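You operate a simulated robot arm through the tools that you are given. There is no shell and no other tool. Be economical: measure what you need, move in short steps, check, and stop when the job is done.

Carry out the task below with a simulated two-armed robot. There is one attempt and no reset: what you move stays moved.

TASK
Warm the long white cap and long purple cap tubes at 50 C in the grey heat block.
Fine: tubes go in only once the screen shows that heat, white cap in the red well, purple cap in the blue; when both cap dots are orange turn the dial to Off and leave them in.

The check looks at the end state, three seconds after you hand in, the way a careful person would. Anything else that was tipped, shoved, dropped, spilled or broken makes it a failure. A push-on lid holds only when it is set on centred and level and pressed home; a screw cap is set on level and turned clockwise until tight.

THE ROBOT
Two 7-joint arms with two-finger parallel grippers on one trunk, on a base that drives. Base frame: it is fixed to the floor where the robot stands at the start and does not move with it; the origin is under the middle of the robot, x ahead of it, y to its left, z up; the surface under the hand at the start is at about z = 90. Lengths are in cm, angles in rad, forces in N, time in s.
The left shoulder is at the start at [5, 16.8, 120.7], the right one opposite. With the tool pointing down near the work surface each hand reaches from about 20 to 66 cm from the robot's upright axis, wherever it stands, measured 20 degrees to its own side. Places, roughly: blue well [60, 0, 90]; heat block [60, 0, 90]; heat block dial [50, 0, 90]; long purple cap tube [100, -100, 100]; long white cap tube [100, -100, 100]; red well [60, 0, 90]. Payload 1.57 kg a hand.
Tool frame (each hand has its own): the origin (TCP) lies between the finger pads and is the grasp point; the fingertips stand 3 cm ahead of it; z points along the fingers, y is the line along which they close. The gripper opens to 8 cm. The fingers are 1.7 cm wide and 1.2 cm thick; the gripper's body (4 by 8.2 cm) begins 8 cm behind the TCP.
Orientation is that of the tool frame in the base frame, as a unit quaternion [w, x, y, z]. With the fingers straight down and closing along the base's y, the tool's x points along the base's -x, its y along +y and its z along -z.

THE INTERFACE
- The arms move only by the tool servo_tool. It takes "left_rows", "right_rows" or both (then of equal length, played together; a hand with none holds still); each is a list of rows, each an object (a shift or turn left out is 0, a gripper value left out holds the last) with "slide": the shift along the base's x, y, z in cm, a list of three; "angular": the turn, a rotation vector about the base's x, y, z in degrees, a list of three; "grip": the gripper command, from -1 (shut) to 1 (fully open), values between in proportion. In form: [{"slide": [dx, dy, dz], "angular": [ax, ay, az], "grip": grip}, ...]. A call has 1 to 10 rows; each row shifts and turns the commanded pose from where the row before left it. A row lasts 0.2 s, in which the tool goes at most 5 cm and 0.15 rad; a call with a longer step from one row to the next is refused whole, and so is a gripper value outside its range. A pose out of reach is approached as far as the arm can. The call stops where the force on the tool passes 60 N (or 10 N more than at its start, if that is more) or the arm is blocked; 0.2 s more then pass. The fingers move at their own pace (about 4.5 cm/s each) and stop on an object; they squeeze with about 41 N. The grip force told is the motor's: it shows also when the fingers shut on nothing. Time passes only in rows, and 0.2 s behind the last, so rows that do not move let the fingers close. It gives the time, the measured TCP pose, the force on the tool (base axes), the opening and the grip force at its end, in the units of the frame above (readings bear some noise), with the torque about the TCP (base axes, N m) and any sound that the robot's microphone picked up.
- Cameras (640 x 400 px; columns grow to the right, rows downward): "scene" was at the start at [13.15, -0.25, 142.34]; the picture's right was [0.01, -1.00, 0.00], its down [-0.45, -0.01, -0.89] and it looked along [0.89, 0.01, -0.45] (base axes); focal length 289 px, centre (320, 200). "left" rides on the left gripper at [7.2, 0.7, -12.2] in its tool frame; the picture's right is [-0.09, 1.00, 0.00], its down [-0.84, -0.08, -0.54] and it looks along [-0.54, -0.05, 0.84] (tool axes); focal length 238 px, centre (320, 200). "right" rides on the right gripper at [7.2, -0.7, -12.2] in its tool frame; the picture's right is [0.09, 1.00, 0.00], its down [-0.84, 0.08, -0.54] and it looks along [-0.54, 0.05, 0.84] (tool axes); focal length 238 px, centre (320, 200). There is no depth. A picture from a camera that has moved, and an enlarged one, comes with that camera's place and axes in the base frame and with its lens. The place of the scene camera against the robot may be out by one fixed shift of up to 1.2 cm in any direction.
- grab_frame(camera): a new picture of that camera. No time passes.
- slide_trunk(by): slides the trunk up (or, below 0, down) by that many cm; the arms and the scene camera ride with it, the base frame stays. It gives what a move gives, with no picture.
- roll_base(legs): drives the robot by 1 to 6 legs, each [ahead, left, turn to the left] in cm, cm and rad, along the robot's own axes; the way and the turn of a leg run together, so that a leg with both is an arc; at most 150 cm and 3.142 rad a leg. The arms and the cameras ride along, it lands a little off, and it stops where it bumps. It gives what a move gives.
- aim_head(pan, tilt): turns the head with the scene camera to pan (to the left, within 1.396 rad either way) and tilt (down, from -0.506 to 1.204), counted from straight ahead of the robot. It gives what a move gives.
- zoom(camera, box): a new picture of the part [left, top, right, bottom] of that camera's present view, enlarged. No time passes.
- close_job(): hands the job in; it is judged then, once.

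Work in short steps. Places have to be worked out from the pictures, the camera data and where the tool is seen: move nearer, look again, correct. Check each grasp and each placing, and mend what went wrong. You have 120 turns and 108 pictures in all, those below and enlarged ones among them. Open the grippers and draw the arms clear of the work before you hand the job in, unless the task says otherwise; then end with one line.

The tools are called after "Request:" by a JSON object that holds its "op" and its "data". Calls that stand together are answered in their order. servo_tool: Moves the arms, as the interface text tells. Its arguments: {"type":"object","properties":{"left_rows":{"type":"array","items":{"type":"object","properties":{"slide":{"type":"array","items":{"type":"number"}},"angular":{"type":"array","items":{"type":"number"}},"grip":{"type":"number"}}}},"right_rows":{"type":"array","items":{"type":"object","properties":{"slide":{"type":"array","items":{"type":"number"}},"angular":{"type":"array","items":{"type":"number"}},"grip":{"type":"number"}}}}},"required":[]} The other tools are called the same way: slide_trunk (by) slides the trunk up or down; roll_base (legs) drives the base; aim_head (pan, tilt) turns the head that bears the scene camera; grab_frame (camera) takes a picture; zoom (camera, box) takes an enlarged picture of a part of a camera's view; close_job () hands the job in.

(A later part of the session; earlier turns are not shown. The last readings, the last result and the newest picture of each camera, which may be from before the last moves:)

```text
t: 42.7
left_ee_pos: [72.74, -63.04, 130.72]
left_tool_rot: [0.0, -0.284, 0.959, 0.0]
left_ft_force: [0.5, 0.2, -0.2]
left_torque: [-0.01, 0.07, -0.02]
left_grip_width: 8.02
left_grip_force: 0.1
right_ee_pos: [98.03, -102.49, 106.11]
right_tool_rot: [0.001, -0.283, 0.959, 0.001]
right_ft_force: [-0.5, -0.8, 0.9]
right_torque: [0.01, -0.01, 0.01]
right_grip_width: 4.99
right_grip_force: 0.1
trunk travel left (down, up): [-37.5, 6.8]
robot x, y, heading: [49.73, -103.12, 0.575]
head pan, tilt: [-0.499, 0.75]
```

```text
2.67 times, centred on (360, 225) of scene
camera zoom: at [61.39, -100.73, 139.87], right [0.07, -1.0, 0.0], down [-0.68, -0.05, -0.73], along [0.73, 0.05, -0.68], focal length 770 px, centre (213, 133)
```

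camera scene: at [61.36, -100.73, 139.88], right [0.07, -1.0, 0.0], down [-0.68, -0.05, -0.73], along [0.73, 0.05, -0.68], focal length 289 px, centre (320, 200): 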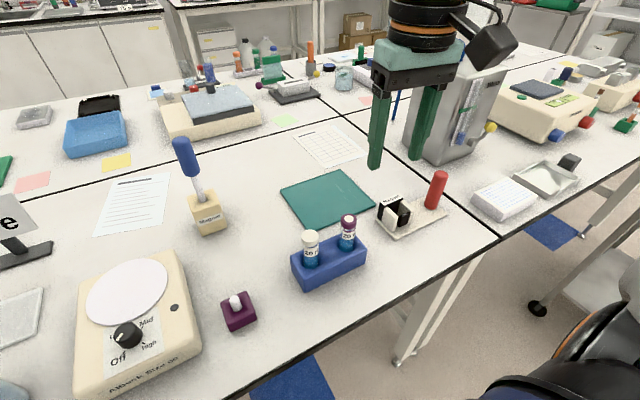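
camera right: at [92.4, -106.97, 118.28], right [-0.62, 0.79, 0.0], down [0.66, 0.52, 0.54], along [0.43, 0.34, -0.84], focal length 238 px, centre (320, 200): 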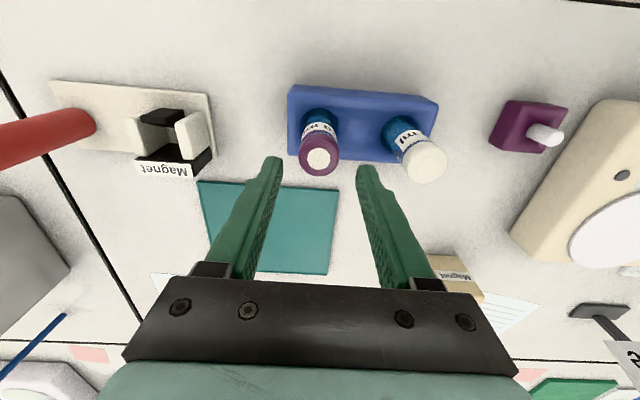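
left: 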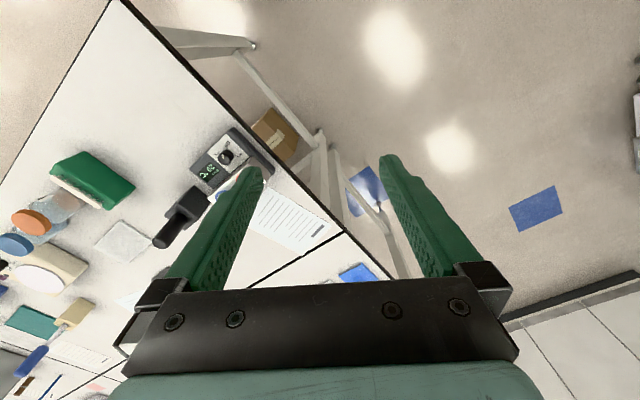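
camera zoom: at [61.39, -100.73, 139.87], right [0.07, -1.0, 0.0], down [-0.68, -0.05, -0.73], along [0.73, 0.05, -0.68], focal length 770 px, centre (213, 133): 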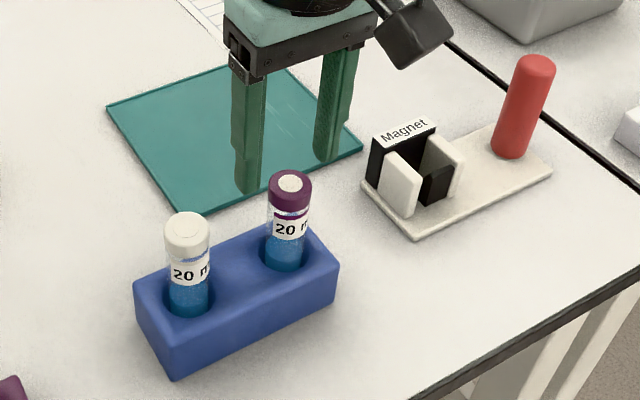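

Aligned within a few mm. I descend around the cap.

Request:
{"op": "servo_tool", "data": {"right_rows": [{"slide": [0.1, -0.1, -1.5]}, {"slide": [0, 0, -1.5]}, {"slide": [0, 0, -1.4]}, {"slide": [0, 0, -1.2]}, {}]}}

Request:
{"op": "zoom", "data": {"camera": "right", "box": [200, 80, 460, 242]}}

Request:
{"op": "zoom", "data": {"camera": "scene", "box": [260, 150, 460, 300]}}

```text
t: 43.9
left_ee_pos: [72.68, -63.05, 130.8]
left_tool_rot: [0.0, -0.284, 0.959, 0.0]
left_ft_force: [-0.3, 1.1, 0.3]
left_torque: [-0.05, -0.01, 0.02]
left_grip_width: 8.01
left_grip_force: 0.1
right_ee_pos: [98.22, -102.62, 100.45]
right_tool_rot: [0.001, -0.283, 0.959, 0.0]
right_ft_force: [0.1, 0.2, 0.8]
right_torque: [-0.02, -0.02, -0.02]
right_grip_width: 4.99
right_grip_force: 0.1
trunk travel left (down, up): [-37.5, 6.8]
robot x, y, heading: [49.71, -103.21, 0.576]
head pan, tilt: [-0.499, 0.75]
```

```text
2.46 times, centred on (330, 161) of right
camera zoom: at [92.44, -106.92, 112.75], right [-0.62, 0.79, 0.0], down [0.66, 0.52, 0.54], along [0.43, 0.34, -0.84], focal length 587 px, centre (295, 296)
```

zoom: 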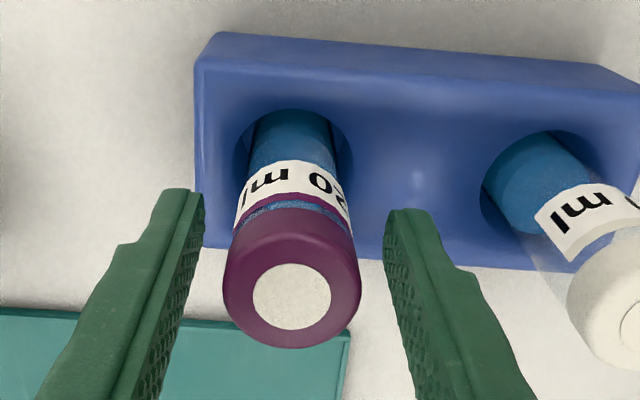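

```text
2.67 times, centred on (360, 225) of scene
camera zoom: at [61.38, -100.73, 139.87], right [0.07, -1.0, 0.0], down [-0.68, -0.05, -0.73], along [0.73, 0.05, -0.68], focal length 770 px, centre (213, 133)
```

zoom: 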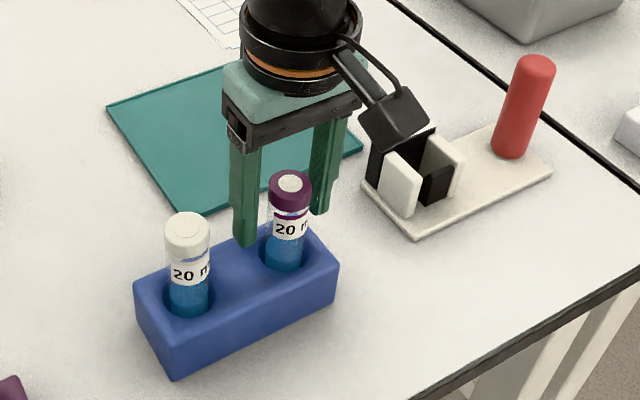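

The cap lies centred between the pads (accounting for perspective). I close and lift slightly to test.

Request:
{"op": "servo_tool", "data": {"right_rows": [{"grip": -0.1}, {"grip": -1}, {}, {}, {}, {}]}}

Request:
{"op": "zoom", "data": {"camera": "right", "box": [200, 80, 460, 242]}}

```text
t: 45.3
left_ee_pos: [72.56, -63.06, 130.67]
left_tool_rot: [0.0, -0.284, 0.959, 0.0]
left_ft_force: [0.7, 0.3, -0.4]
left_torque: [0.0, 0.0, 0.02]
left_grip_width: 7.97
left_grip_force: 0.1
right_ee_pos: [97.96, -102.53, 100.44]
right_tool_rot: [0.001, -0.283, 0.959, 0.001]
right_ft_force: [-0.4, -0.2, 0.5]
right_torque: [-0.06, 0.0, 0.02]
right_grip_width: 2.82
right_grip_force: 38.3
trunk travel left (down, up): [-37.5, 6.8]
robot x, y, heading: [49.51, -102.96, 0.575]
head pan, tilt: [-0.499, 0.75]
```

```text
2.46 times, centred on (330, 161) of right
camera zoom: at [92.45, -106.92, 112.77], right [-0.62, 0.79, 0.0], down [0.66, 0.52, 0.54], along [0.43, 0.34, -0.84], focal length 587 px, centre (295, 296)
```

zoom: 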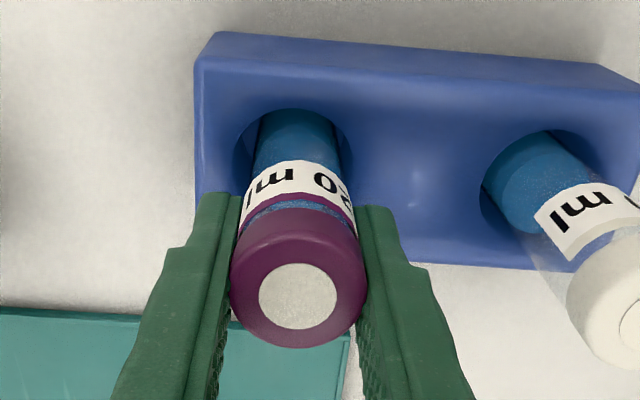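

Gripped at 2.82 cm. I lift straight up.

Request:
{"op": "servo_tool", "data": {"right_rows": [{"slide": [0, 0, 1.5]}, {"slide": [0, 0, 2]}, {"slide": [0, 0, 2.5]}, {"slide": [0, 0, 3]}, {"slide": [0, 0, 3]}, {"slide": [0, 0, 3]}, {}]}}

Request:
{"op": "zoom", "data": {"camera": "scene", "box": [240, 60, 480, 300]}}

```text
t: 46.9
left_ee_pos: [72.58, -63.11, 130.75]
left_tool_rot: [0.0, -0.285, 0.959, 0.0]
left_ft_force: [0.0, -0.3, -0.2]
left_torque: [-0.02, 0.04, 0.01]
left_grip_width: 7.97
left_grip_force: 0.2
right_ee_pos: [98.2, -102.41, 115.62]
right_tool_rot: [0.0, -0.282, 0.959, 0.002]
right_ft_force: [-0.2, -0.7, 0.2]
right_torque: [0.01, 0.0, -0.02]
right_grip_width: 2.83
right_grip_force: 38.6
trunk travel left (down, up): [-37.5, 6.8]
robot x, y, heading: [49.55, -103.25, 0.578]
head pan, tilt: [-0.499, 0.75]
```

```text
1.67 times, centred on (360, 180) of scene
camera zoom: at [61.41, -100.74, 139.87], right [0.07, -1.0, 0.0], down [-0.68, -0.05, -0.73], along [0.73, 0.05, -0.68], focal length 482 px, centre (253, 233)
```

zoom: 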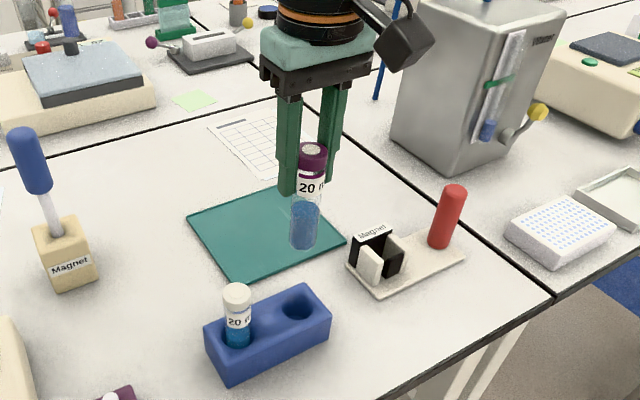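

Purple tube is lifted vertically. I raise and retract the right hand, then strafe right 38 so the left hand can take the white tube.

Request:
{"op": "servo_tool", "data": {"right_rows": [{"slide": [-1.5, -1, 3]}, {"slide": [-1.5, -1, 3]}, {"slide": [-1.5, -1, 3]}, {"slide": [-1.5, -1, 2]}, {}]}}

Request:
{"op": "roll_base", "data": {"legs": [[0, -38, 0]]}}

Request:
{"op": "aim_head", "data": {"pan": 0.3, "tilt": 0.75}}

Request:
{"op": "grab_frame", "data": {"camera": "scene"}}

Request:
{"op": "grab_frame", "data": {"camera": "left"}}

```text
t: 48.1
left_ee_pos: [72.72, -63.1, 130.72]
left_tool_rot: [0.0, -0.284, 0.959, 0.0]
left_ft_force: [0.1, 0.1, 0.9]
left_torque: [-0.02, 0.01, 0.02]
left_grip_width: 8.01
left_grip_force: 0.0
right_ee_pos: [92.32, -106.48, 126.58]
right_tool_rot: [0.0, -0.282, 0.959, 0.002]
right_ft_force: [0.7, 0.3, -1.2]
right_torque: [-0.02, -0.05, -0.04]
right_grip_width: 2.83
right_grip_force: 38.6
trunk travel left (down, up): [-37.5, 6.8]
robot x, y, heading: [49.9, -103.11, 0.576]
head pan, tilt: [-0.499, 0.75]
```

```text
t: 52.0
left_ee_pos: [93.28, -94.97, 130.82]
left_tool_rot: [0.0, -0.282, 0.959, 0.0]
left_ft_force: [0.2, 0.0, -0.3]
left_torque: [0.02, 0.01, 0.02]
left_grip_width: 7.96
left_grip_force: 0.0
right_ee_pos: [112.71, -138.48, 126.55]
right_tool_rot: [0.001, -0.281, 0.96, 0.001]
right_ft_force: [-0.5, 0.4, -0.2]
right_torque: [-0.01, -0.02, -0.01]
right_grip_width: 2.81
right_grip_force: 38.7
trunk travel left (down, up): [-37.5, 6.8]
robot x, y, heading: [70.36, -134.69, 0.57]
head pan, tilt: [-0.499, 0.75]
```

```text
t: 53.1
left_ee_pos: [93.34, -95.02, 130.81]
left_tool_rot: [0.0, -0.283, 0.959, 0.0]
left_ft_force: [-0.4, -0.1, 0.4]
left_torque: [0.03, 0.0, -0.01]
left_grip_width: 7.99
left_grip_force: 0.0
right_ee_pos: [112.83, -138.46, 126.59]
right_tool_rot: [0.0, -0.281, 0.96, 0.001]
right_ft_force: [0.0, 0.4, -0.2]
right_torque: [-0.02, 0.03, 0.0]
right_grip_width: 2.85
right_grip_force: 38.3
trunk travel left (down, up): [-37.5, 6.8]
robot x, y, heading: [69.97, -134.88, 0.569]
head pan, tilt: [0.3, 0.75]
```

```text
69 pictures are left
camera scene: at [78.99, -126.87, 139.87], right [0.76, -0.64, 0.0], down [-0.44, -0.52, -0.73], along [0.47, 0.56, -0.68], focal length 289 px, centre (320, 200)
```

scene: 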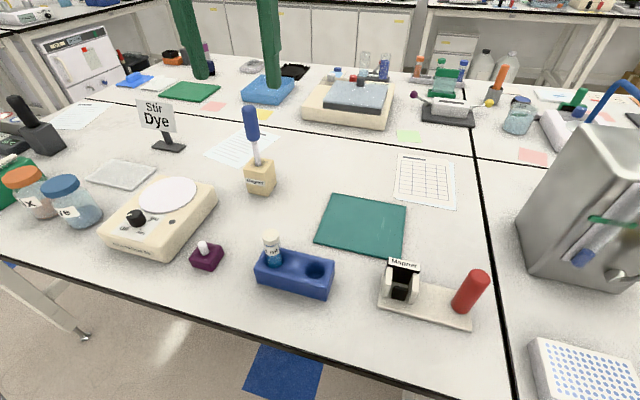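

```text
68 pictures are left
camera left: at [86.74, -98.51, 142.92], right [-0.46, 0.89, 0.0], down [0.75, 0.39, 0.54], along [0.48, 0.25, -0.84], focal length 238 px, centre (320, 200)
```

left: 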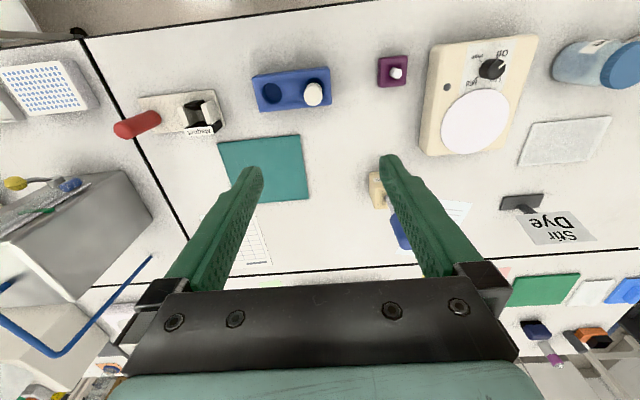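

White cap at about (92.8,-96.6). The left hand goes above it.

Request:
{"op": "servo_tool", "data": {"left_rows": [{"slide": [-0.1, -0.4, -4.5], "grip": 0.25}, {"slide": [-0.1, -0.4, -4.5]}, {"slide": [-0.1, -0.4, -4.5]}, {"slide": [-0.1, -0.4, -4.5]}, {"slide": [0, 0, -3.5]}, {}]}}

Request:
{"op": "grab_frame", "data": {"camera": "left"}}

Request:
{"op": "zoom", "data": {"camera": "scene", "box": [200, 150, 400, 300]}}

```text
t: 54.5
left_ee_pos: [92.77, -96.42, 109.39]
left_tool_rot: [0.001, -0.282, 0.959, -0.001]
left_ft_force: [0.6, 0.8, 0.0]
left_torque: [0.01, 0.01, 0.03]
left_grip_width: 5.01
left_grip_force: 0.1
right_ee_pos: [112.7, -138.4, 126.58]
right_tool_rot: [0.0, -0.28, 0.96, 0.002]
right_ft_force: [0.2, -0.4, -0.5]
right_torque: [-0.01, 0.0, -0.03]
right_grip_width: 2.85
right_grip_force: 39.0
trunk travel left (down, up): [-37.5, 6.8]
robot x, y, heading: [70.49, -135.04, 0.574]
head pan, tilt: [0.3, 0.75]
```

```text
67 pictures are left
camera left: at [86.24, -99.99, 121.51], right [-0.46, 0.89, 0.0], down [0.74, 0.39, 0.54], along [0.48, 0.25, -0.84], focal length 238 px, centre (320, 200)
```

left: 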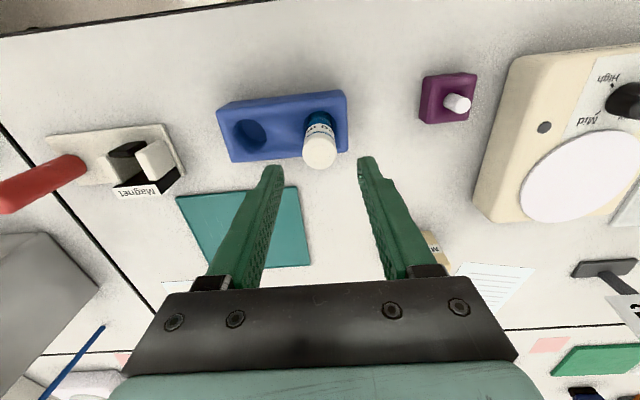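

```text
2.67 times, centred on (300, 225) of scene
camera zoom: at [78.99, -126.89, 139.87], right [0.76, -0.64, 0.0], down [-0.44, -0.52, -0.73], along [0.47, 0.56, -0.68], focal length 770 px, centre (373, 133)
```

zoom: 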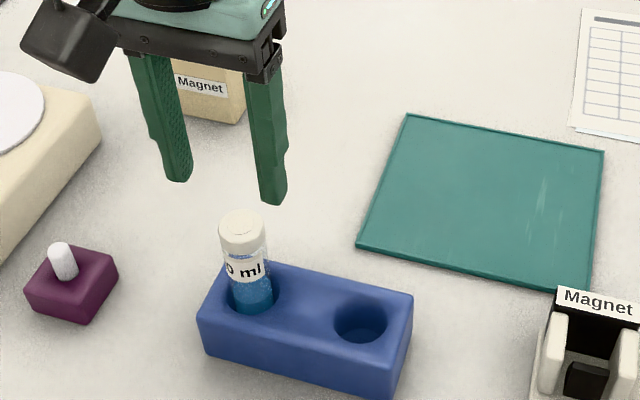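

Left camera puts the cap at (93.15,-96.45), and the scene view agrees. I descend most of the way.

Request:
{"op": "servo_tool", "data": {"left_rows": [{"slide": [0.35, -0.05, -2.5]}, {"slide": [0, 0, -2.5]}, {}]}}

Request:
{"op": "zoom", "data": {"camera": "left", "box": [200, 80, 460, 242]}}

```text
t: 55.3
left_ee_pos: [93.25, -96.55, 104.26]
left_tool_rot: [0.001, -0.282, 0.959, 0.0]
left_ft_force: [0.0, -0.1, 0.3]
left_torque: [0.0, 0.0, 0.0]
left_grip_width: 4.98
left_grip_force: 0.0
right_ee_pos: [112.71, -138.41, 126.48]
right_tool_rot: [0.0, -0.281, 0.96, 0.0]
right_ft_force: [-0.1, 0.9, -1.0]
right_torque: [-0.01, -0.01, 0.0]
right_grip_width: 2.83
right_grip_force: 38.8
trunk travel left (down, up): [-37.5, 6.8]
robot x, y, heading: [70.55, -135.01, 0.574]
head pan, tilt: [0.3, 0.75]
```

```text
2.46 times, centred on (330, 161) of left
camera zoom: at [86.55, -100.14, 116.51], right [-0.46, 0.89, 0.0], down [0.74, 0.39, 0.54], along [0.48, 0.25, -0.84], focal length 587 px, centre (295, 296)
```

zoom: 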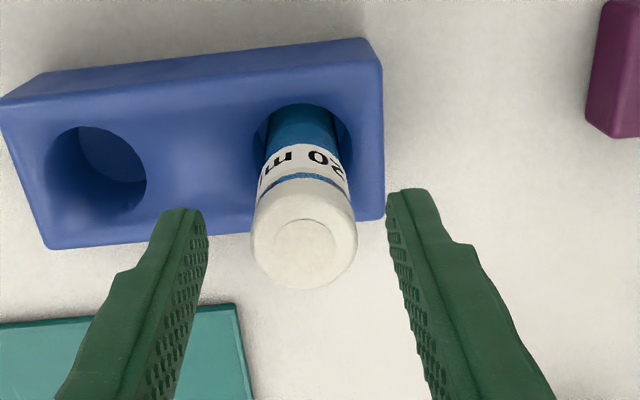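

Aligned. I descend to the cap and close.

Request:
{"op": "servo_tool", "data": {"left_rows": [{"slide": [0.05, 0.1, -1.3]}, {"slide": [0, 0, -1.3]}, {"slide": [0, 0, -1.2]}, {"grip": -0.1}, {"grip": -1}, {}, {}, {}]}}

Request:
{"op": "zoom", "data": {"camera": "left", "box": [200, 80, 460, 242]}}

```text
t: 57.1
left_ee_pos: [93.32, -96.63, 100.4]
left_tool_rot: [0.0, -0.282, 0.959, 0.0]
left_ft_force: [-0.7, 0.2, 1.1]
left_torque: [0.05, 0.0, -0.04]
left_grip_width: 2.85
left_grip_force: 38.6
right_ee_pos: [112.75, -138.41, 126.57]
right_tool_rot: [0.0, -0.281, 0.96, 0.002]
right_ft_force: [-0.1, -0.1, -0.1]
right_torque: [-0.01, -0.01, -0.01]
right_grip_width: 2.86
right_grip_force: 38.5
trunk travel left (down, up): [-37.5, 6.8]
robot x, y, heading: [70.14, -134.6, 0.568]
head pan, tilt: [0.3, 0.75]
```

```text
2.46 times, centred on (330, 161) of left
camera zoom: at [86.73, -100.12, 112.61], right [-0.46, 0.89, 0.0], down [0.75, 0.39, 0.54], along [0.48, 0.25, -0.84], focal length 587 px, centre (295, 296)
```

zoom: 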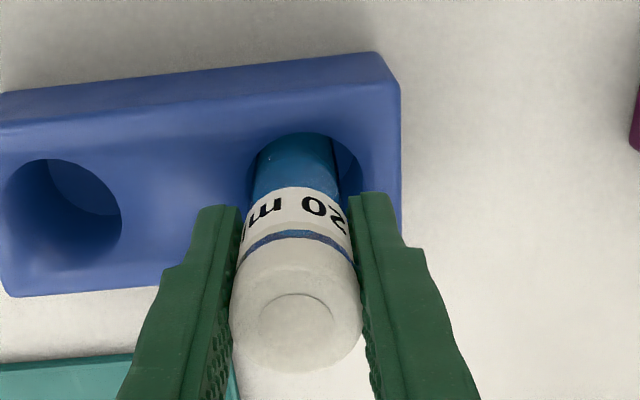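

Gripped. I lift the white tube and raise it clear.

Request:
{"op": "servo_tool", "data": {"left_rows": [{"slide": [0, 0, 1.5]}, {"slide": [0, 0, 2]}, {"slide": [0, 0, 3]}, {"slide": [0, 0, 3]}, {"slide": [0, 0, 3]}, {"slide": [-1.5, -1, 3]}, {"slide": [-1.5, -1, 3]}, {"slide": [-1.5, -1, 4]}, {"slide": [-1.5, -1, 4]}, {}]}}

Request:
{"op": "grab_frame", "data": {"camera": "scene"}}

```text
t: 59.3
left_ee_pos: [87.35, -100.43, 126.87]
left_tool_rot: [0.0, -0.283, 0.959, -0.001]
left_ft_force: [0.4, 0.3, -0.8]
left_torque: [-0.01, 0.01, 0.01]
left_grip_width: 2.84
left_grip_force: 38.5
right_ee_pos: [112.74, -138.38, 126.57]
right_tool_rot: [0.0, -0.28, 0.96, 0.002]
right_ft_force: [-0.2, 1.2, -0.5]
right_torque: [-0.02, 0.0, -0.01]
right_grip_width: 2.84
right_grip_force: 38.6
trunk travel left (down, up): [-37.5, 6.8]
robot x, y, heading: [70.43, -135.14, 0.568]
head pan, tilt: [0.3, 0.75]
```

```text
63 pictures are left
camera scene: at [79.02, -126.81, 139.86], right [0.76, -0.64, 0.0], down [-0.44, -0.52, -0.73], along [0.47, 0.56, -0.68], focal length 289 px, centre (320, 200)
```

scene: 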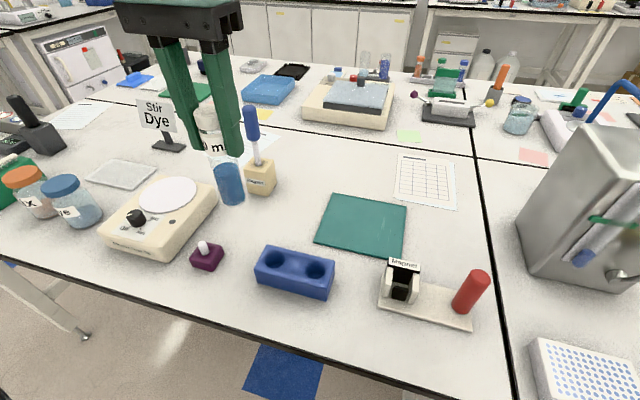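

Both tubes held. I drive left 104 cm back along the table to bring the red well before the left hand.

Request:
{"op": "roll_base", "data": {"legs": [[0, 104, 0]]}}

Request:
{"op": "aim_head", "data": {"pan": 0.35, "tilt": 0.55}}

Request:
{"op": "grab_frame", "data": {"camera": "scene"}}

Request:
{"op": "grab_frame", "data": {"camera": "left"}}

```text
t: 68.6
left_ee_pos: [31.52, -14.46, 126.96]
left_tool_rot: [0.0, -0.286, 0.958, 0.0]
left_ft_force: [-0.3, -0.2, -0.4]
left_torque: [0.04, 0.04, 0.0]
left_grip_width: 2.82
left_grip_force: 38.6
right_ee_pos: [57.27, -52.27, 126.49]
right_tool_rot: [0.001, -0.284, 0.959, 0.002]
right_ft_force: [-0.5, 0.1, -0.8]
right_torque: [-0.01, 0.02, 0.0]
right_grip_width: 2.82
right_grip_force: 37.7
trunk travel left (down, up): [-37.5, 6.8]
robot x, y, heading: [14.86, -48.9, 0.577]
head pan, tilt: [0.3, 0.75]
```

```text
t: 69.4
left_ee_pos: [31.52, -14.55, 126.83]
left_tool_rot: [-0.001, -0.286, 0.958, 0.0]
left_ft_force: [0.7, -0.2, 0.1]
left_torque: [0.01, -0.01, -0.01]
left_grip_width: 2.85
left_grip_force: 38.4
right_ee_pos: [57.17, -52.24, 126.61]
right_tool_rot: [0.001, -0.284, 0.959, 0.001]
right_ft_force: [0.0, -0.2, 0.1]
right_torque: [0.0, 0.01, 0.01]
right_grip_width: 2.81
right_grip_force: 38.3
trunk travel left (down, up): [-37.5, 6.8]
robot x, y, heading: [14.72, -49.26, 0.577]
head pan, tilt: [0.351, 0.55]
```

```text
62 pictures are left
camera scene: at [23.48, -40.09, 141.6], right [0.8, -0.6, 0.0], down [-0.31, -0.42, -0.85], along [0.51, 0.68, -0.52], focal length 289 px, centre (320, 200)
```

scene: 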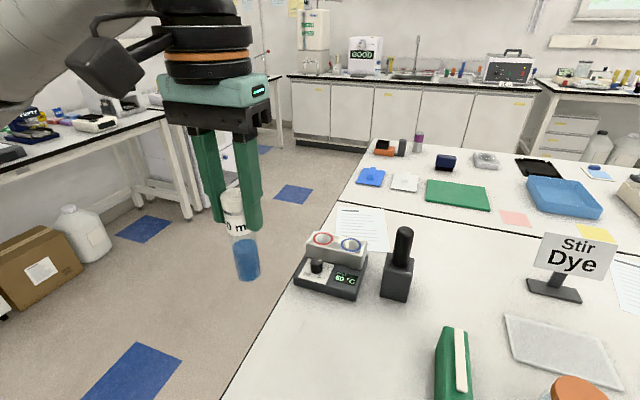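

```text
61 pictures are left
camera left: at [25.02, -18.13, 139.01], right [-0.47, 0.88, 0.0], down [0.74, 0.39, 0.54], along [0.48, 0.25, -0.84], focal length 238 px, centre (320, 200)
```

left: 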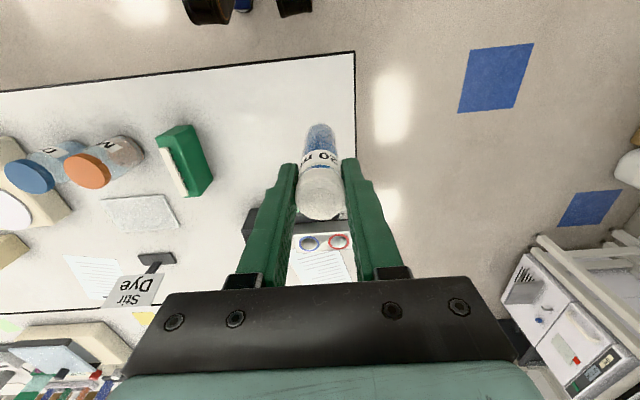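

The screen shows about 50 °C; the red well is at about (55.4,2.8), slightly far. I zoom to confirm the reading and move 8 cm ahead.

Request:
{"op": "zoom", "data": {"camera": "scene", "box": [280, 210, 440, 310]}}

Request:
{"op": "roll_base", "data": {"legs": [[8, 0, 0]]}}

```text
4.00 times, centred on (360, 260) of scene
camera zoom: at [23.48, -40.09, 141.6], right [0.8, -0.6, 0.0], down [-0.31, -0.42, -0.85], along [0.51, 0.68, -0.52], focal length 1156 px, centre (160, -40)
```

zoom: 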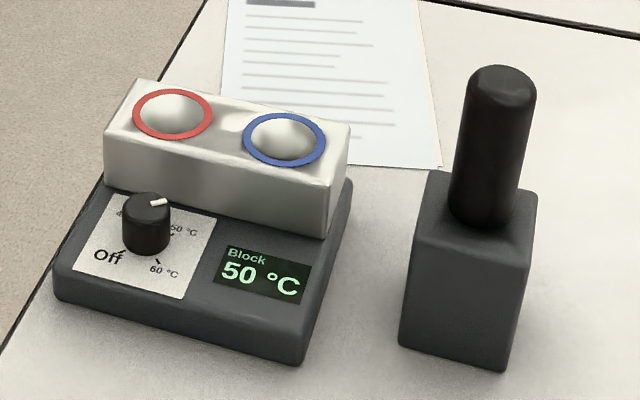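

```text
t: 70.4
left_ee_pos: [38.23, -10.31, 126.85]
left_tool_rot: [-0.001, -0.286, 0.958, 0.001]
left_ft_force: [1.0, 0.2, -1.2]
left_torque: [-0.03, 0.0, 0.02]
left_grip_width: 2.83
left_grip_force: 38.4
right_ee_pos: [64.0, -47.85, 126.58]
right_tool_rot: [0.0, -0.285, 0.959, 0.001]
right_ft_force: [0.6, -0.1, -1.0]
right_torque: [-0.04, 0.04, 0.01]
right_grip_width: 2.83
right_grip_force: 38.9
trunk travel left (down, up): [-37.5, 6.8]
robot x, y, heading: [21.3, -44.69, 0.581]
head pan, tilt: [0.351, 0.55]
```

50 °C confirmed. I carry the white tube over towards the red well, staying high.

Request:
{"op": "servo_tool", "data": {"left_rows": [{"slide": [2.5, 2.1, -1]}, {"slide": [2.5, 2.1, -1]}, {"slide": [2.5, 2.1, -1]}, {"slide": [2.5, 2.1, -1]}, {"slide": [2.5, 2.1, -1]}, {"slide": [2.5, 2.1, -1]}, {}]}}

Request:
{"op": "grab_frame", "data": {"camera": "left"}}

Request:
{"op": "grab_frame", "data": {"camera": "scene"}}

```text
t: 72.0
left_ee_pos: [53.3, 2.24, 120.77]
left_tool_rot: [0.0, -0.285, 0.958, 0.0]
left_ft_force: [-0.2, 0.2, -0.8]
left_torque: [0.01, -0.02, -0.01]
left_grip_width: 2.84
left_grip_force: 38.2
right_ee_pos: [63.8, -47.98, 126.52]
right_tool_rot: [0.001, -0.284, 0.959, 0.002]
right_ft_force: [-0.4, 0.3, 0.2]
right_torque: [-0.01, 0.02, -0.02]
right_grip_width: 2.83
right_grip_force: 38.9
trunk travel left (down, up): [-37.5, 6.8]
robot x, y, heading: [21.89, -44.67, 0.577]
head pan, tilt: [0.351, 0.55]
```

```text
59 pictures are left
camera left: at [46.76, -1.36, 132.95], right [-0.47, 0.88, 0.0], down [0.74, 0.39, 0.54], along [0.48, 0.25, -0.84], focal length 238 px, centre (320, 200)
```

left: 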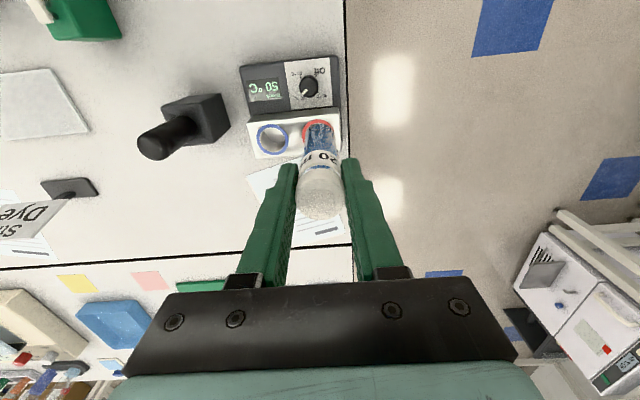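

```text
58 pictures are left
camera scene: at [30.12, -35.75, 141.62], right [0.8, -0.6, 0.0], down [-0.31, -0.42, -0.85], along [0.51, 0.68, -0.52], focal length 289 px, centre (320, 200)
```

scene: 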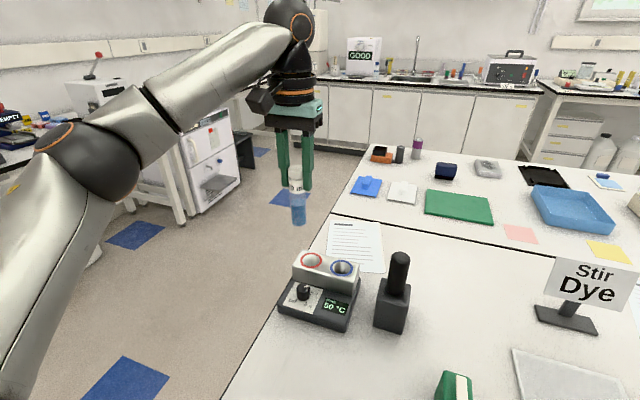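

Red well estimated at (56,2.9). I move over it, lowering to leave ~4 cm below the tube.

Request:
{"op": "servo_tool", "data": {"left_rows": [{"slide": [1.35, 0.35, -2.5]}, {"slide": [1.35, 0.3, -2.5]}, {"slide": [0, 0, -2]}, {}]}}

Request:
{"op": "zoom", "data": {"camera": "left", "box": [200, 40, 440, 240]}}

Request:
{"op": "zoom", "data": {"camera": "scene", "box": [250, 160, 410, 340]}}

```text
t: 73.0
left_ee_pos: [55.86, 2.88, 113.84]
left_tool_rot: [0.0, -0.286, 0.958, 0.0]
left_ft_force: [0.4, 0.0, 0.2]
left_torque: [0.01, 0.03, -0.01]
left_grip_width: 2.86
left_grip_force: 38.6
right_ee_pos: [63.91, -47.77, 126.48]
right_tool_rot: [0.001, -0.284, 0.959, 0.001]
right_ft_force: [0.1, 0.2, -0.5]
right_torque: [0.0, 0.01, 0.03]
right_grip_width: 2.81
right_grip_force: 38.0
trunk travel left (down, up): [-37.5, 6.8]
robot x, y, heading: [21.51, -44.8, 0.577]
head pan, tilt: [0.351, 0.55]
```

```text
2.00 times, centred on (320, 140) of left
camera zoom: at [49.32, -0.67, 126.04], right [-0.47, 0.88, 0.0], down [0.74, 0.39, 0.54], along [0.48, 0.25, -0.84], focal length 477 px, centre (320, 320)
```

zoom: 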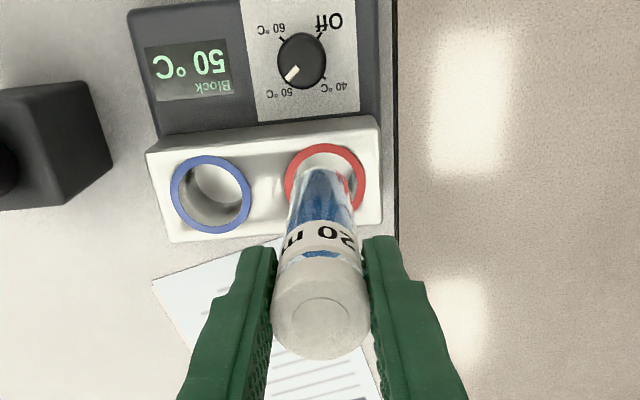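

```text
2.22 times, centred on (330, 250) of scene
camera zoom: at [30.17, -35.76, 141.61], right [0.8, -0.6, 0.0], down [-0.31, -0.42, -0.85], along [0.51, 0.68, -0.52], focal length 642 px, centre (298, 89)
```

zoom: 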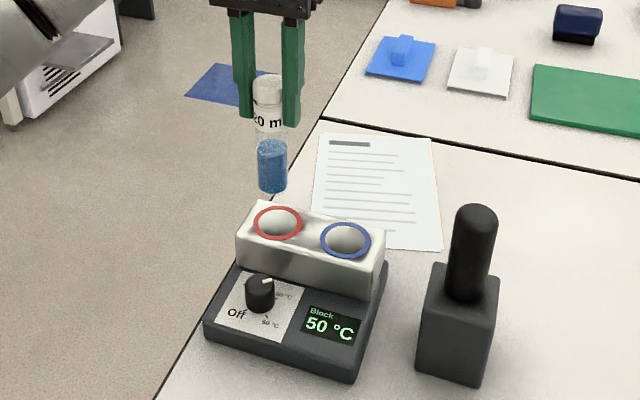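

Comparing tube bottom and ring in both views, the tube needs ~0.85 cm further ahead. I correct and lower to just above the block.

Request:
{"op": "servo_tool", "data": {"left_rows": [{"slide": [0.75, 0.4, -1.5]}, {"slide": [0, 0, -1.5]}, {}]}}

Request:
{"op": "zoom", "data": {"camera": "left", "box": [200, 40, 440, 240]}}

Request:
{"op": "zoom", "data": {"camera": "scene", "box": [270, 180, 390, 300]}}

```text
t: 73.8
left_ee_pos: [56.69, 3.41, 111.03]
left_tool_rot: [0.0, -0.284, 0.959, -0.001]
left_ft_force: [-0.4, 0.7, -0.9]
left_torque: [0.0, -0.04, -0.02]
left_grip_width: 2.82
left_grip_force: 38.7
right_ee_pos: [63.96, -47.88, 126.44]
right_tool_rot: [0.002, -0.284, 0.959, 0.001]
right_ft_force: [-0.1, 0.3, -0.2]
right_torque: [0.0, 0.01, 0.0]
right_grip_width: 2.83
right_grip_force: 39.0
trunk travel left (down, up): [-37.5, 6.8]
robot x, y, heading: [21.43, -44.64, 0.574]
head pan, tilt: [0.351, 0.55]
```

```text
2.00 times, centred on (320, 140) of left
camera zoom: at [50.16, -0.21, 123.1], right [-0.47, 0.88, 0.0], down [0.74, 0.39, 0.54], along [0.48, 0.25, -0.84], focal length 477 px, centre (320, 320)
```

zoom: 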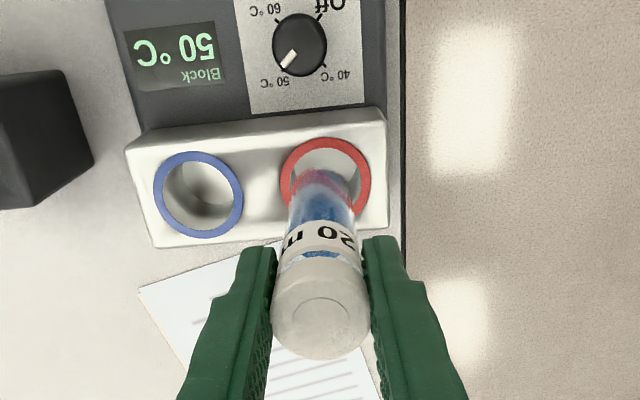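

```text
3.33 times, centred on (330, 240) of scene
camera zoom: at [30.17, -35.75, 141.61], right [0.8, -0.6, 0.0], down [-0.31, -0.42, -0.85], along [0.51, 0.68, -0.52], focal length 963 px, centre (287, 67)
```

zoom: 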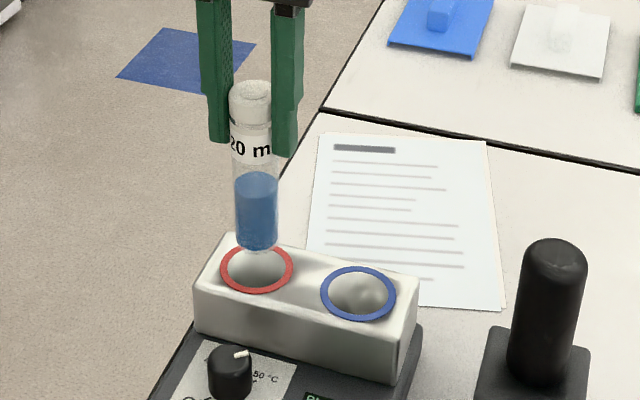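

Aligned in both views. I lower slowly into the red well, watching forces.

Request:
{"op": "servo_tool", "data": {"left_rows": [{"slide": [0.05, 0.05, -1]}, {"slide": [0, 0, -1]}, {"slide": [0, 0, -1]}, {"slide": [0, 0, -1]}, {}]}}

Request:
{"op": "zoom", "data": {"camera": "scene", "box": [270, 180, 390, 300]}}

Request:
{"op": "zoom", "data": {"camera": "left", "box": [200, 40, 440, 240]}}

```text
t: 75.0
left_ee_pos: [56.7, 3.55, 107.09]
left_tool_rot: [0.0, -0.286, 0.958, 0.0]
left_ft_force: [-0.8, 0.6, -0.9]
left_torque: [0.01, 0.02, 0.01]
left_grip_width: 2.84
left_grip_force: 38.5
right_ee_pos: [64.0, -47.83, 126.53]
right_tool_rot: [0.0, -0.284, 0.959, 0.001]
right_ft_force: [-0.6, -0.7, -0.4]
right_torque: [0.03, 0.01, 0.0]
right_grip_width: 2.84
right_grip_force: 38.2
trunk travel left (down, up): [-37.5, 6.8]
robot x, y, heading: [21.33, -44.98, 0.583]
head pan, tilt: [0.351, 0.55]
```

```text
3.33 times, centred on (330, 240) of scene
camera zoom: at [30.16, -35.74, 141.61], right [0.8, -0.6, 0.0], down [-0.31, -0.42, -0.85], along [0.51, 0.68, -0.52], focal length 963 px, centre (287, 67)
```

zoom: 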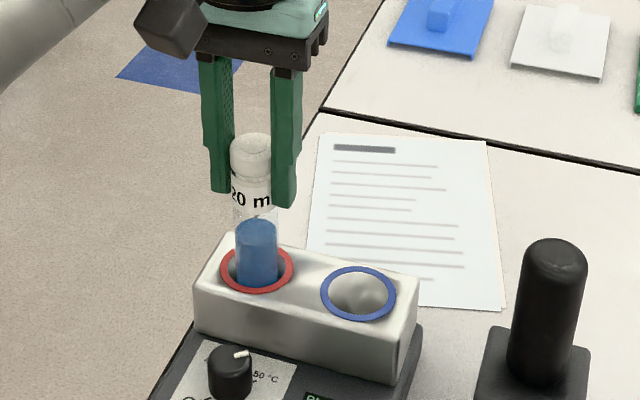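

```text
2.00 times, centred on (320, 140) of left
camera zoom: at [50.18, -0.09, 119.16], right [-0.47, 0.88, 0.0], down [0.74, 0.39, 0.54], along [0.48, 0.25, -0.84], focal length 477 px, centre (320, 320)
```

zoom: 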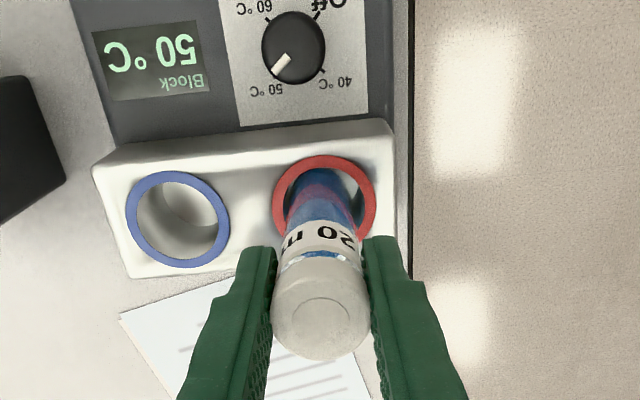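

The tube has entered the well cleanly. I continue down until it seats.

Request:
{"op": "servo_tool", "data": {"left_rows": [{"slide": [0, 0, -0.8]}, {"slide": [0, 0, -0.8]}, {"slide": [0, 0, -0.8]}, {"slide": [0, 0, -0.6]}, {}]}}

Request:
{"op": "zoom", "data": {"camera": "scene", "box": [270, 180, 390, 300]}}

```text
t: 76.2
left_ee_pos: [56.6, 3.61, 103.88]
left_tool_rot: [0.0, -0.286, 0.958, 0.0]
left_ft_force: [0.6, -0.7, 0.3]
left_torque: [-0.01, -0.03, -0.01]
left_grip_width: 2.83
left_grip_force: 37.9
right_ee_pos: [64.02, -47.85, 126.45]
right_tool_rot: [0.001, -0.284, 0.959, 0.001]
right_ft_force: [0.7, 0.0, 0.8]
right_torque: [-0.03, 0.02, 0.01]
right_grip_width: 2.8
right_grip_force: 38.6
trunk travel left (down, up): [-37.5, 6.8]
robot x, y, heading: [21.67, -45.11, 0.579]
head pan, tilt: [0.351, 0.55]
```

```text
3.33 times, centred on (330, 240) of scene
camera zoom: at [30.16, -35.74, 141.61], right [0.8, -0.6, 0.0], down [-0.31, -0.42, -0.85], along [0.51, 0.68, -0.52], focal length 963 px, centre (287, 67)
```

zoom: 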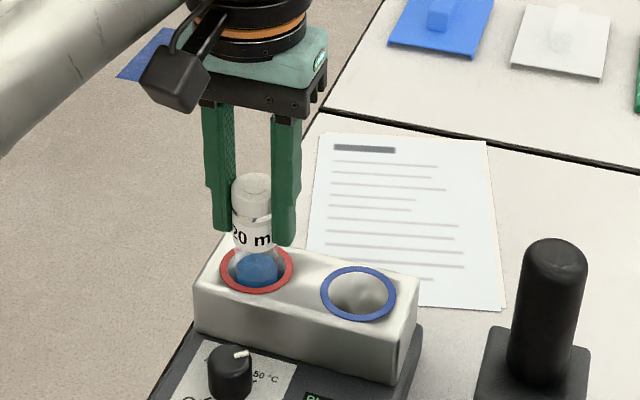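

Request:
{"op": "servo_tool", "data": {"left_rows": [{"slide": [0, 0, -0.4]}, {"slide": [0, 0, -0.4]}, {"slide": [0, 0, -0.4]}, {}]}}

```text
t: 77.2
left_ee_pos: [56.69, 3.36, 103.29]
left_tool_rot: [0.006, -0.286, 0.958, 0.002]
left_ft_force: [-1.3, 6.8, 33.6]
left_torque: [0.53, 0.12, -0.03]
left_grip_width: 2.83
left_grip_force: 38.5
right_ee_pos: [63.74, -48.03, 126.7]
right_tool_rot: [0.003, -0.285, 0.959, 0.002]
right_ft_force: [-0.8, 0.2, -0.6]
right_torque: [-0.01, -0.02, 0.02]
right_grip_width: 2.82
right_grip_force: 38.3
trunk travel left (down, up): [-37.5, 6.8]
robot x, y, heading: [21.5, -44.9, 0.576]
head pan, tilt: [0.351, 0.55]
```

Seated at TCP z≈103.4 (33 N contact). I relieve, open and lift away.

Request:
{"op": "servo_tool", "data": {"left_rows": [{"slide": [0, 0, 0.6]}, {"grip": 0.1}, {}, {}, {}, {"slide": [0, 0, 2]}, {"slide": [0, 0, 3]}, {"slide": [0, 0, 4]}, {}]}}

Request:
{"op": "zoom", "data": {"camera": "scene", "box": [270, 180, 390, 300]}}

Request:
{"op": "zoom", "data": {"camera": "left", "box": [200, 40, 440, 240]}}

```text
t: 79.2
left_ee_pos: [56.63, 3.58, 112.29]
left_tool_rot: [0.0, -0.286, 0.958, 0.0]
left_ft_force: [0.4, 0.3, -0.1]
left_torque: [0.0, 0.01, -0.02]
left_grip_width: 4.4
left_grip_force: 0.0
right_ee_pos: [63.89, -47.81, 126.59]
right_tool_rot: [0.0, -0.284, 0.959, 0.001]
right_ft_force: [0.5, 0.1, -0.5]
right_torque: [0.01, -0.01, 0.04]
right_grip_width: 2.82
right_grip_force: 38.1
trunk travel left (down, up): [-37.5, 6.8]
robot x, y, heading: [21.24, -44.6, 0.578]
head pan, tilt: [0.351, 0.55]
```

```text
3.33 times, centred on (330, 240) of scene
camera zoom: at [30.17, -35.71, 141.6], right [0.8, -0.6, 0.0], down [-0.31, -0.42, -0.85], along [0.51, 0.68, -0.52], focal length 963 px, centre (287, 67)
```

zoom: 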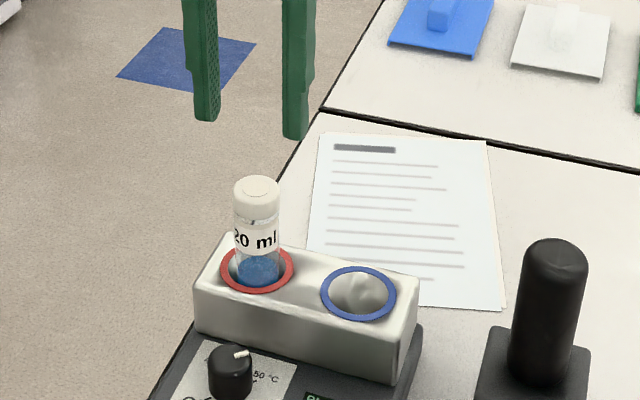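

```text
2.00 times, centred on (320, 140) of left
camera zoom: at [50.17, 0.01, 124.38], right [-0.47, 0.88, 0.0], down [0.74, 0.39, 0.54], along [0.48, 0.25, -0.84], focal length 477 px, centre (320, 320)
```

zoom: 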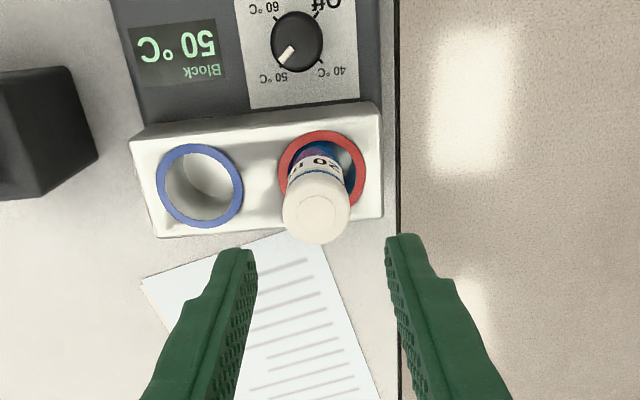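

White is seated. I raise and retract the left hand, then strafe left 36 for the right hand to reach the blue well.

Request:
{"op": "servo_tool", "data": {"left_rows": [{"slide": [0, 0, 4]}, {"slide": [-1, -0.6, 4]}, {"slide": [-2.5, -1.6, 3]}, {"slide": [-2.5, -1.6, 2]}, {"slide": [-2.5, -1.6, 1]}, {}]}}

Request:
{"op": "roll_base", "data": {"legs": [[0, 36, 0]]}}

Request:
{"op": "aim_head", "data": {"pan": -0.35, "tilt": 0.65}}

Request:
{"op": "grab_frame", "data": {"camera": "scene"}}

Request:
{"op": "grab_frame", "data": {"camera": "right"}}

```text
t: 80.6
left_ee_pos: [48.32, -1.71, 126.33]
left_tool_rot: [0.0, -0.286, 0.958, -0.001]
left_ft_force: [0.9, 0.5, -0.1]
left_torque: [0.02, -0.03, -0.02]
left_grip_width: 4.38
left_grip_force: 0.1
right_ee_pos: [64.05, -47.95, 126.58]
right_tool_rot: [0.001, -0.285, 0.959, 0.001]
right_ft_force: [0.3, 0.3, -1.3]
right_torque: [-0.01, -0.05, -0.02]
right_grip_width: 2.8
right_grip_force: 38.3
trunk travel left (down, up): [-37.5, 6.8]
robot x, y, heading: [21.39, -44.71, 0.579]
head pan, tilt: [0.351, 0.55]
```

```text
t: 81.9
left_ee_pos: [46.52, 0.6, 126.36]
left_tool_rot: [0.0, -0.283, 0.959, 0.0]
left_ft_force: [-0.5, -0.7, -0.5]
left_torque: [0.01, 0.02, -0.02]
left_grip_width: 4.41
left_grip_force: 0.0
right_ee_pos: [61.96, -45.66, 126.5]
right_tool_rot: [0.001, -0.281, 0.96, 0.001]
right_ft_force: [0.2, -0.7, -0.6]
right_torque: [0.01, 0.02, -0.01]
right_grip_width: 2.83
right_grip_force: 38.1
trunk travel left (down, up): [-37.5, 6.8]
robot x, y, heading: [19.54, -42.25, 0.569]
head pan, tilt: [0.351, 0.55]
stopped in leg 1: the robot was blocked; the commanded pose is now the measured one
```

```text
t: 83.0
left_ee_pos: [46.5, 0.7, 126.43]
left_tool_rot: [0.0, -0.283, 0.959, 0.0]
left_ft_force: [-0.4, -0.2, 0.0]
left_torque: [0.02, -0.01, 0.01]
left_grip_width: 4.41
left_grip_force: 0.1
right_ee_pos: [61.97, -45.6, 126.62]
right_tool_rot: [0.0, -0.281, 0.96, 0.002]
right_ft_force: [1.1, 0.3, -1.0]
right_torque: [0.02, -0.01, 0.0]
right_grip_width: 2.83
right_grip_force: 38.6
trunk travel left (down, up): [-37.5, 6.8]
robot x, y, heading: [19.58, -42.11, 0.572]
head pan, tilt: [-0.351, 0.649]
```

```text
48 pictures are left
camera scene: at [31.39, -38.47, 140.73], right [0.22, -0.98, 0.0], down [-0.59, -0.13, -0.8], along [0.78, 0.17, -0.6], focal length 289 px, centre (320, 200)
```

scene: 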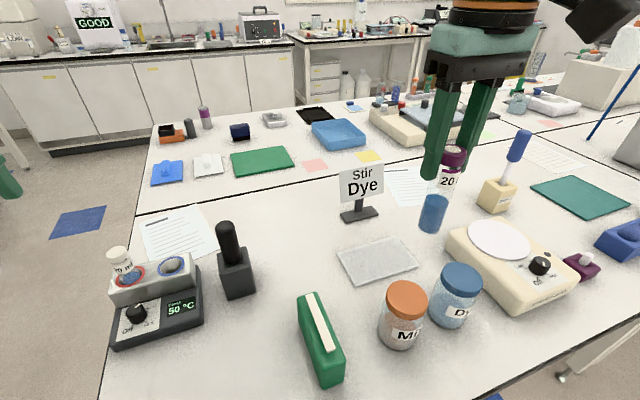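

```text
47 pictures are left
camera right: at [56.41, -49.92, 138.79], right [-0.62, 0.79, 0.0], down [0.66, 0.52, 0.54], along [0.43, 0.34, -0.84], focal length 238 px, centre (320, 200)
```

right: 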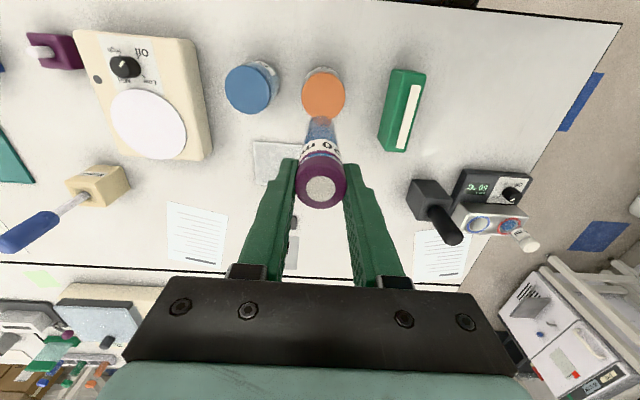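

The base bumped the table's leg; nothing looks disturbed. I back up 9, go left 33, then forward.

Request:
{"op": "roll_base", "data": {"legs": [[-9, 0, 0], [0, 34, 0], [8, 0, 0]]}}

Request:
{"op": "grab_frame", "data": {"camera": "scene"}}

Request:
{"op": "grab_frame", "data": {"camera": "right"}}

```text
t: 88.0
left_ee_pos: [25.69, 28.99, 126.2]
left_tool_rot: [-0.001, -0.285, 0.959, 0.0]
left_ft_force: [-0.7, 1.1, -0.3]
left_torque: [-0.02, -0.02, -0.01]
left_grip_width: 4.42
left_grip_force: 0.1
right_ee_pos: [41.34, -17.06, 126.53]
right_tool_rot: [0.0, -0.284, 0.959, 0.0]
right_ft_force: [-0.7, 0.5, -0.9]
right_torque: [-0.01, -0.03, -0.01]
right_grip_width: 2.81
right_grip_force: 38.9
trunk travel left (down, up): [-37.5, 6.8]
robot x, y, heading: [-0.9, -13.91, 0.58]
head pan, tilt: [-0.351, 0.649]
stopped in leg 3: the robot was blocked; the commanded pose is now the measured one
```

```text
46 pictures are left
camera scene: at [10.72, -10.17, 140.74], right [0.23, -0.97, 0.0], down [-0.59, -0.14, -0.8], along [0.78, 0.18, -0.6], focal length 289 px, centre (320, 200)
```

scene: 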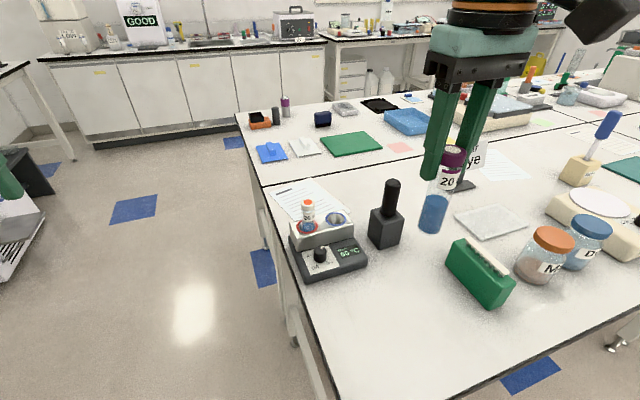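

```text
45 pictures are left
camera right: at [35.91, -21.44, 138.78], right [-0.62, 0.78, 0.0], down [0.66, 0.52, 0.54], along [0.42, 0.34, -0.84], focal length 238 px, centre (320, 200)
```

right: 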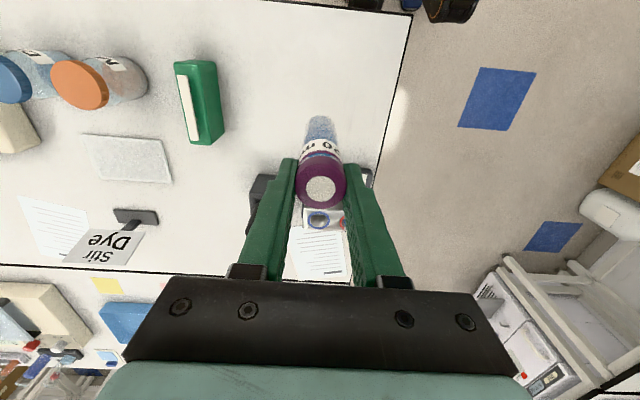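

White's dot is already orange. Robot is close enough: blue well about 62 cm away. I carry the purple tube over, staying high.

Request:
{"op": "servo_tool", "data": {"right_rows": [{"slide": [3.1, 2.4, 0]}, {"slide": [3.1, 2.4, -0.5]}, {"slide": [3.1, 2.4, -1]}, {"slide": [3.1, 2.4, -1]}, {"slide": [3.0, 2.4, -1]}, {"slide": [2.8, 2.3, -1]}, {}]}}

Request:
{"op": "zoom", "data": {"camera": "right", "box": [200, 40, 440, 240]}}

Request:
{"op": "zoom", "data": {"camera": "scene", "box": [260, 140, 420, 290]}}

```text
t: 89.6
left_ee_pos: [25.83, 28.93, 126.4]
left_tool_rot: [-0.001, -0.285, 0.958, 0.001]
left_ft_force: [0.1, 0.2, 0.2]
left_torque: [0.01, -0.03, 0.02]
left_grip_width: 4.38
left_grip_force: 0.2
right_ee_pos: [55.69, -7.4, 122.71]
right_tool_rot: [0.0, -0.284, 0.959, 0.002]
right_ft_force: [-0.2, 0.8, -1.2]
right_torque: [-0.01, 0.02, -0.02]
right_grip_width: 2.83
right_grip_force: 38.2
right hand out of reach, approached as far as the arm can: row 5, 6
trunk travel left (down, up): [-37.5, 6.8]
robot x, y, heading: [-1.23, -14.03, 0.575]
head pan, tilt: [-0.351, 0.649]
```

```text
2.00 times, centred on (320, 140) of right
camera zoom: at [50.23, -11.85, 134.98], right [-0.62, 0.78, 0.0], down [0.66, 0.52, 0.54], along [0.42, 0.34, -0.84], focal length 477 px, centre (320, 320)
```

zoom: 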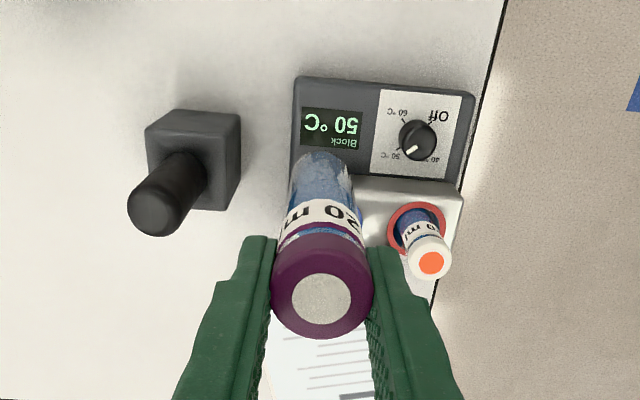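

```text
2.67 times, centred on (340, 215) of scene
camera zoom: at [10.8, -10.29, 140.74], right [0.23, -0.97, 0.0], down [-0.59, -0.14, -0.8], along [0.78, 0.18, -0.6], focal length 770 px, centre (267, 160)
```

zoom: 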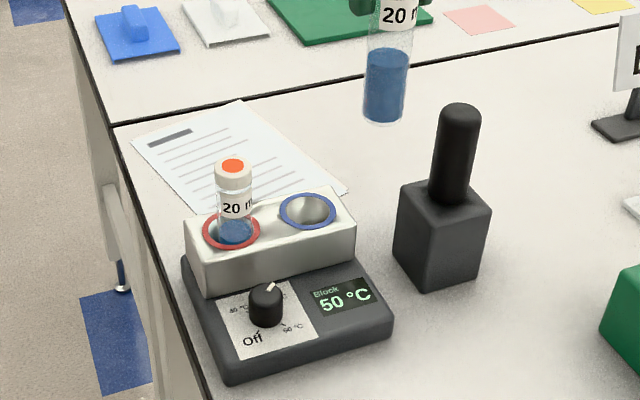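

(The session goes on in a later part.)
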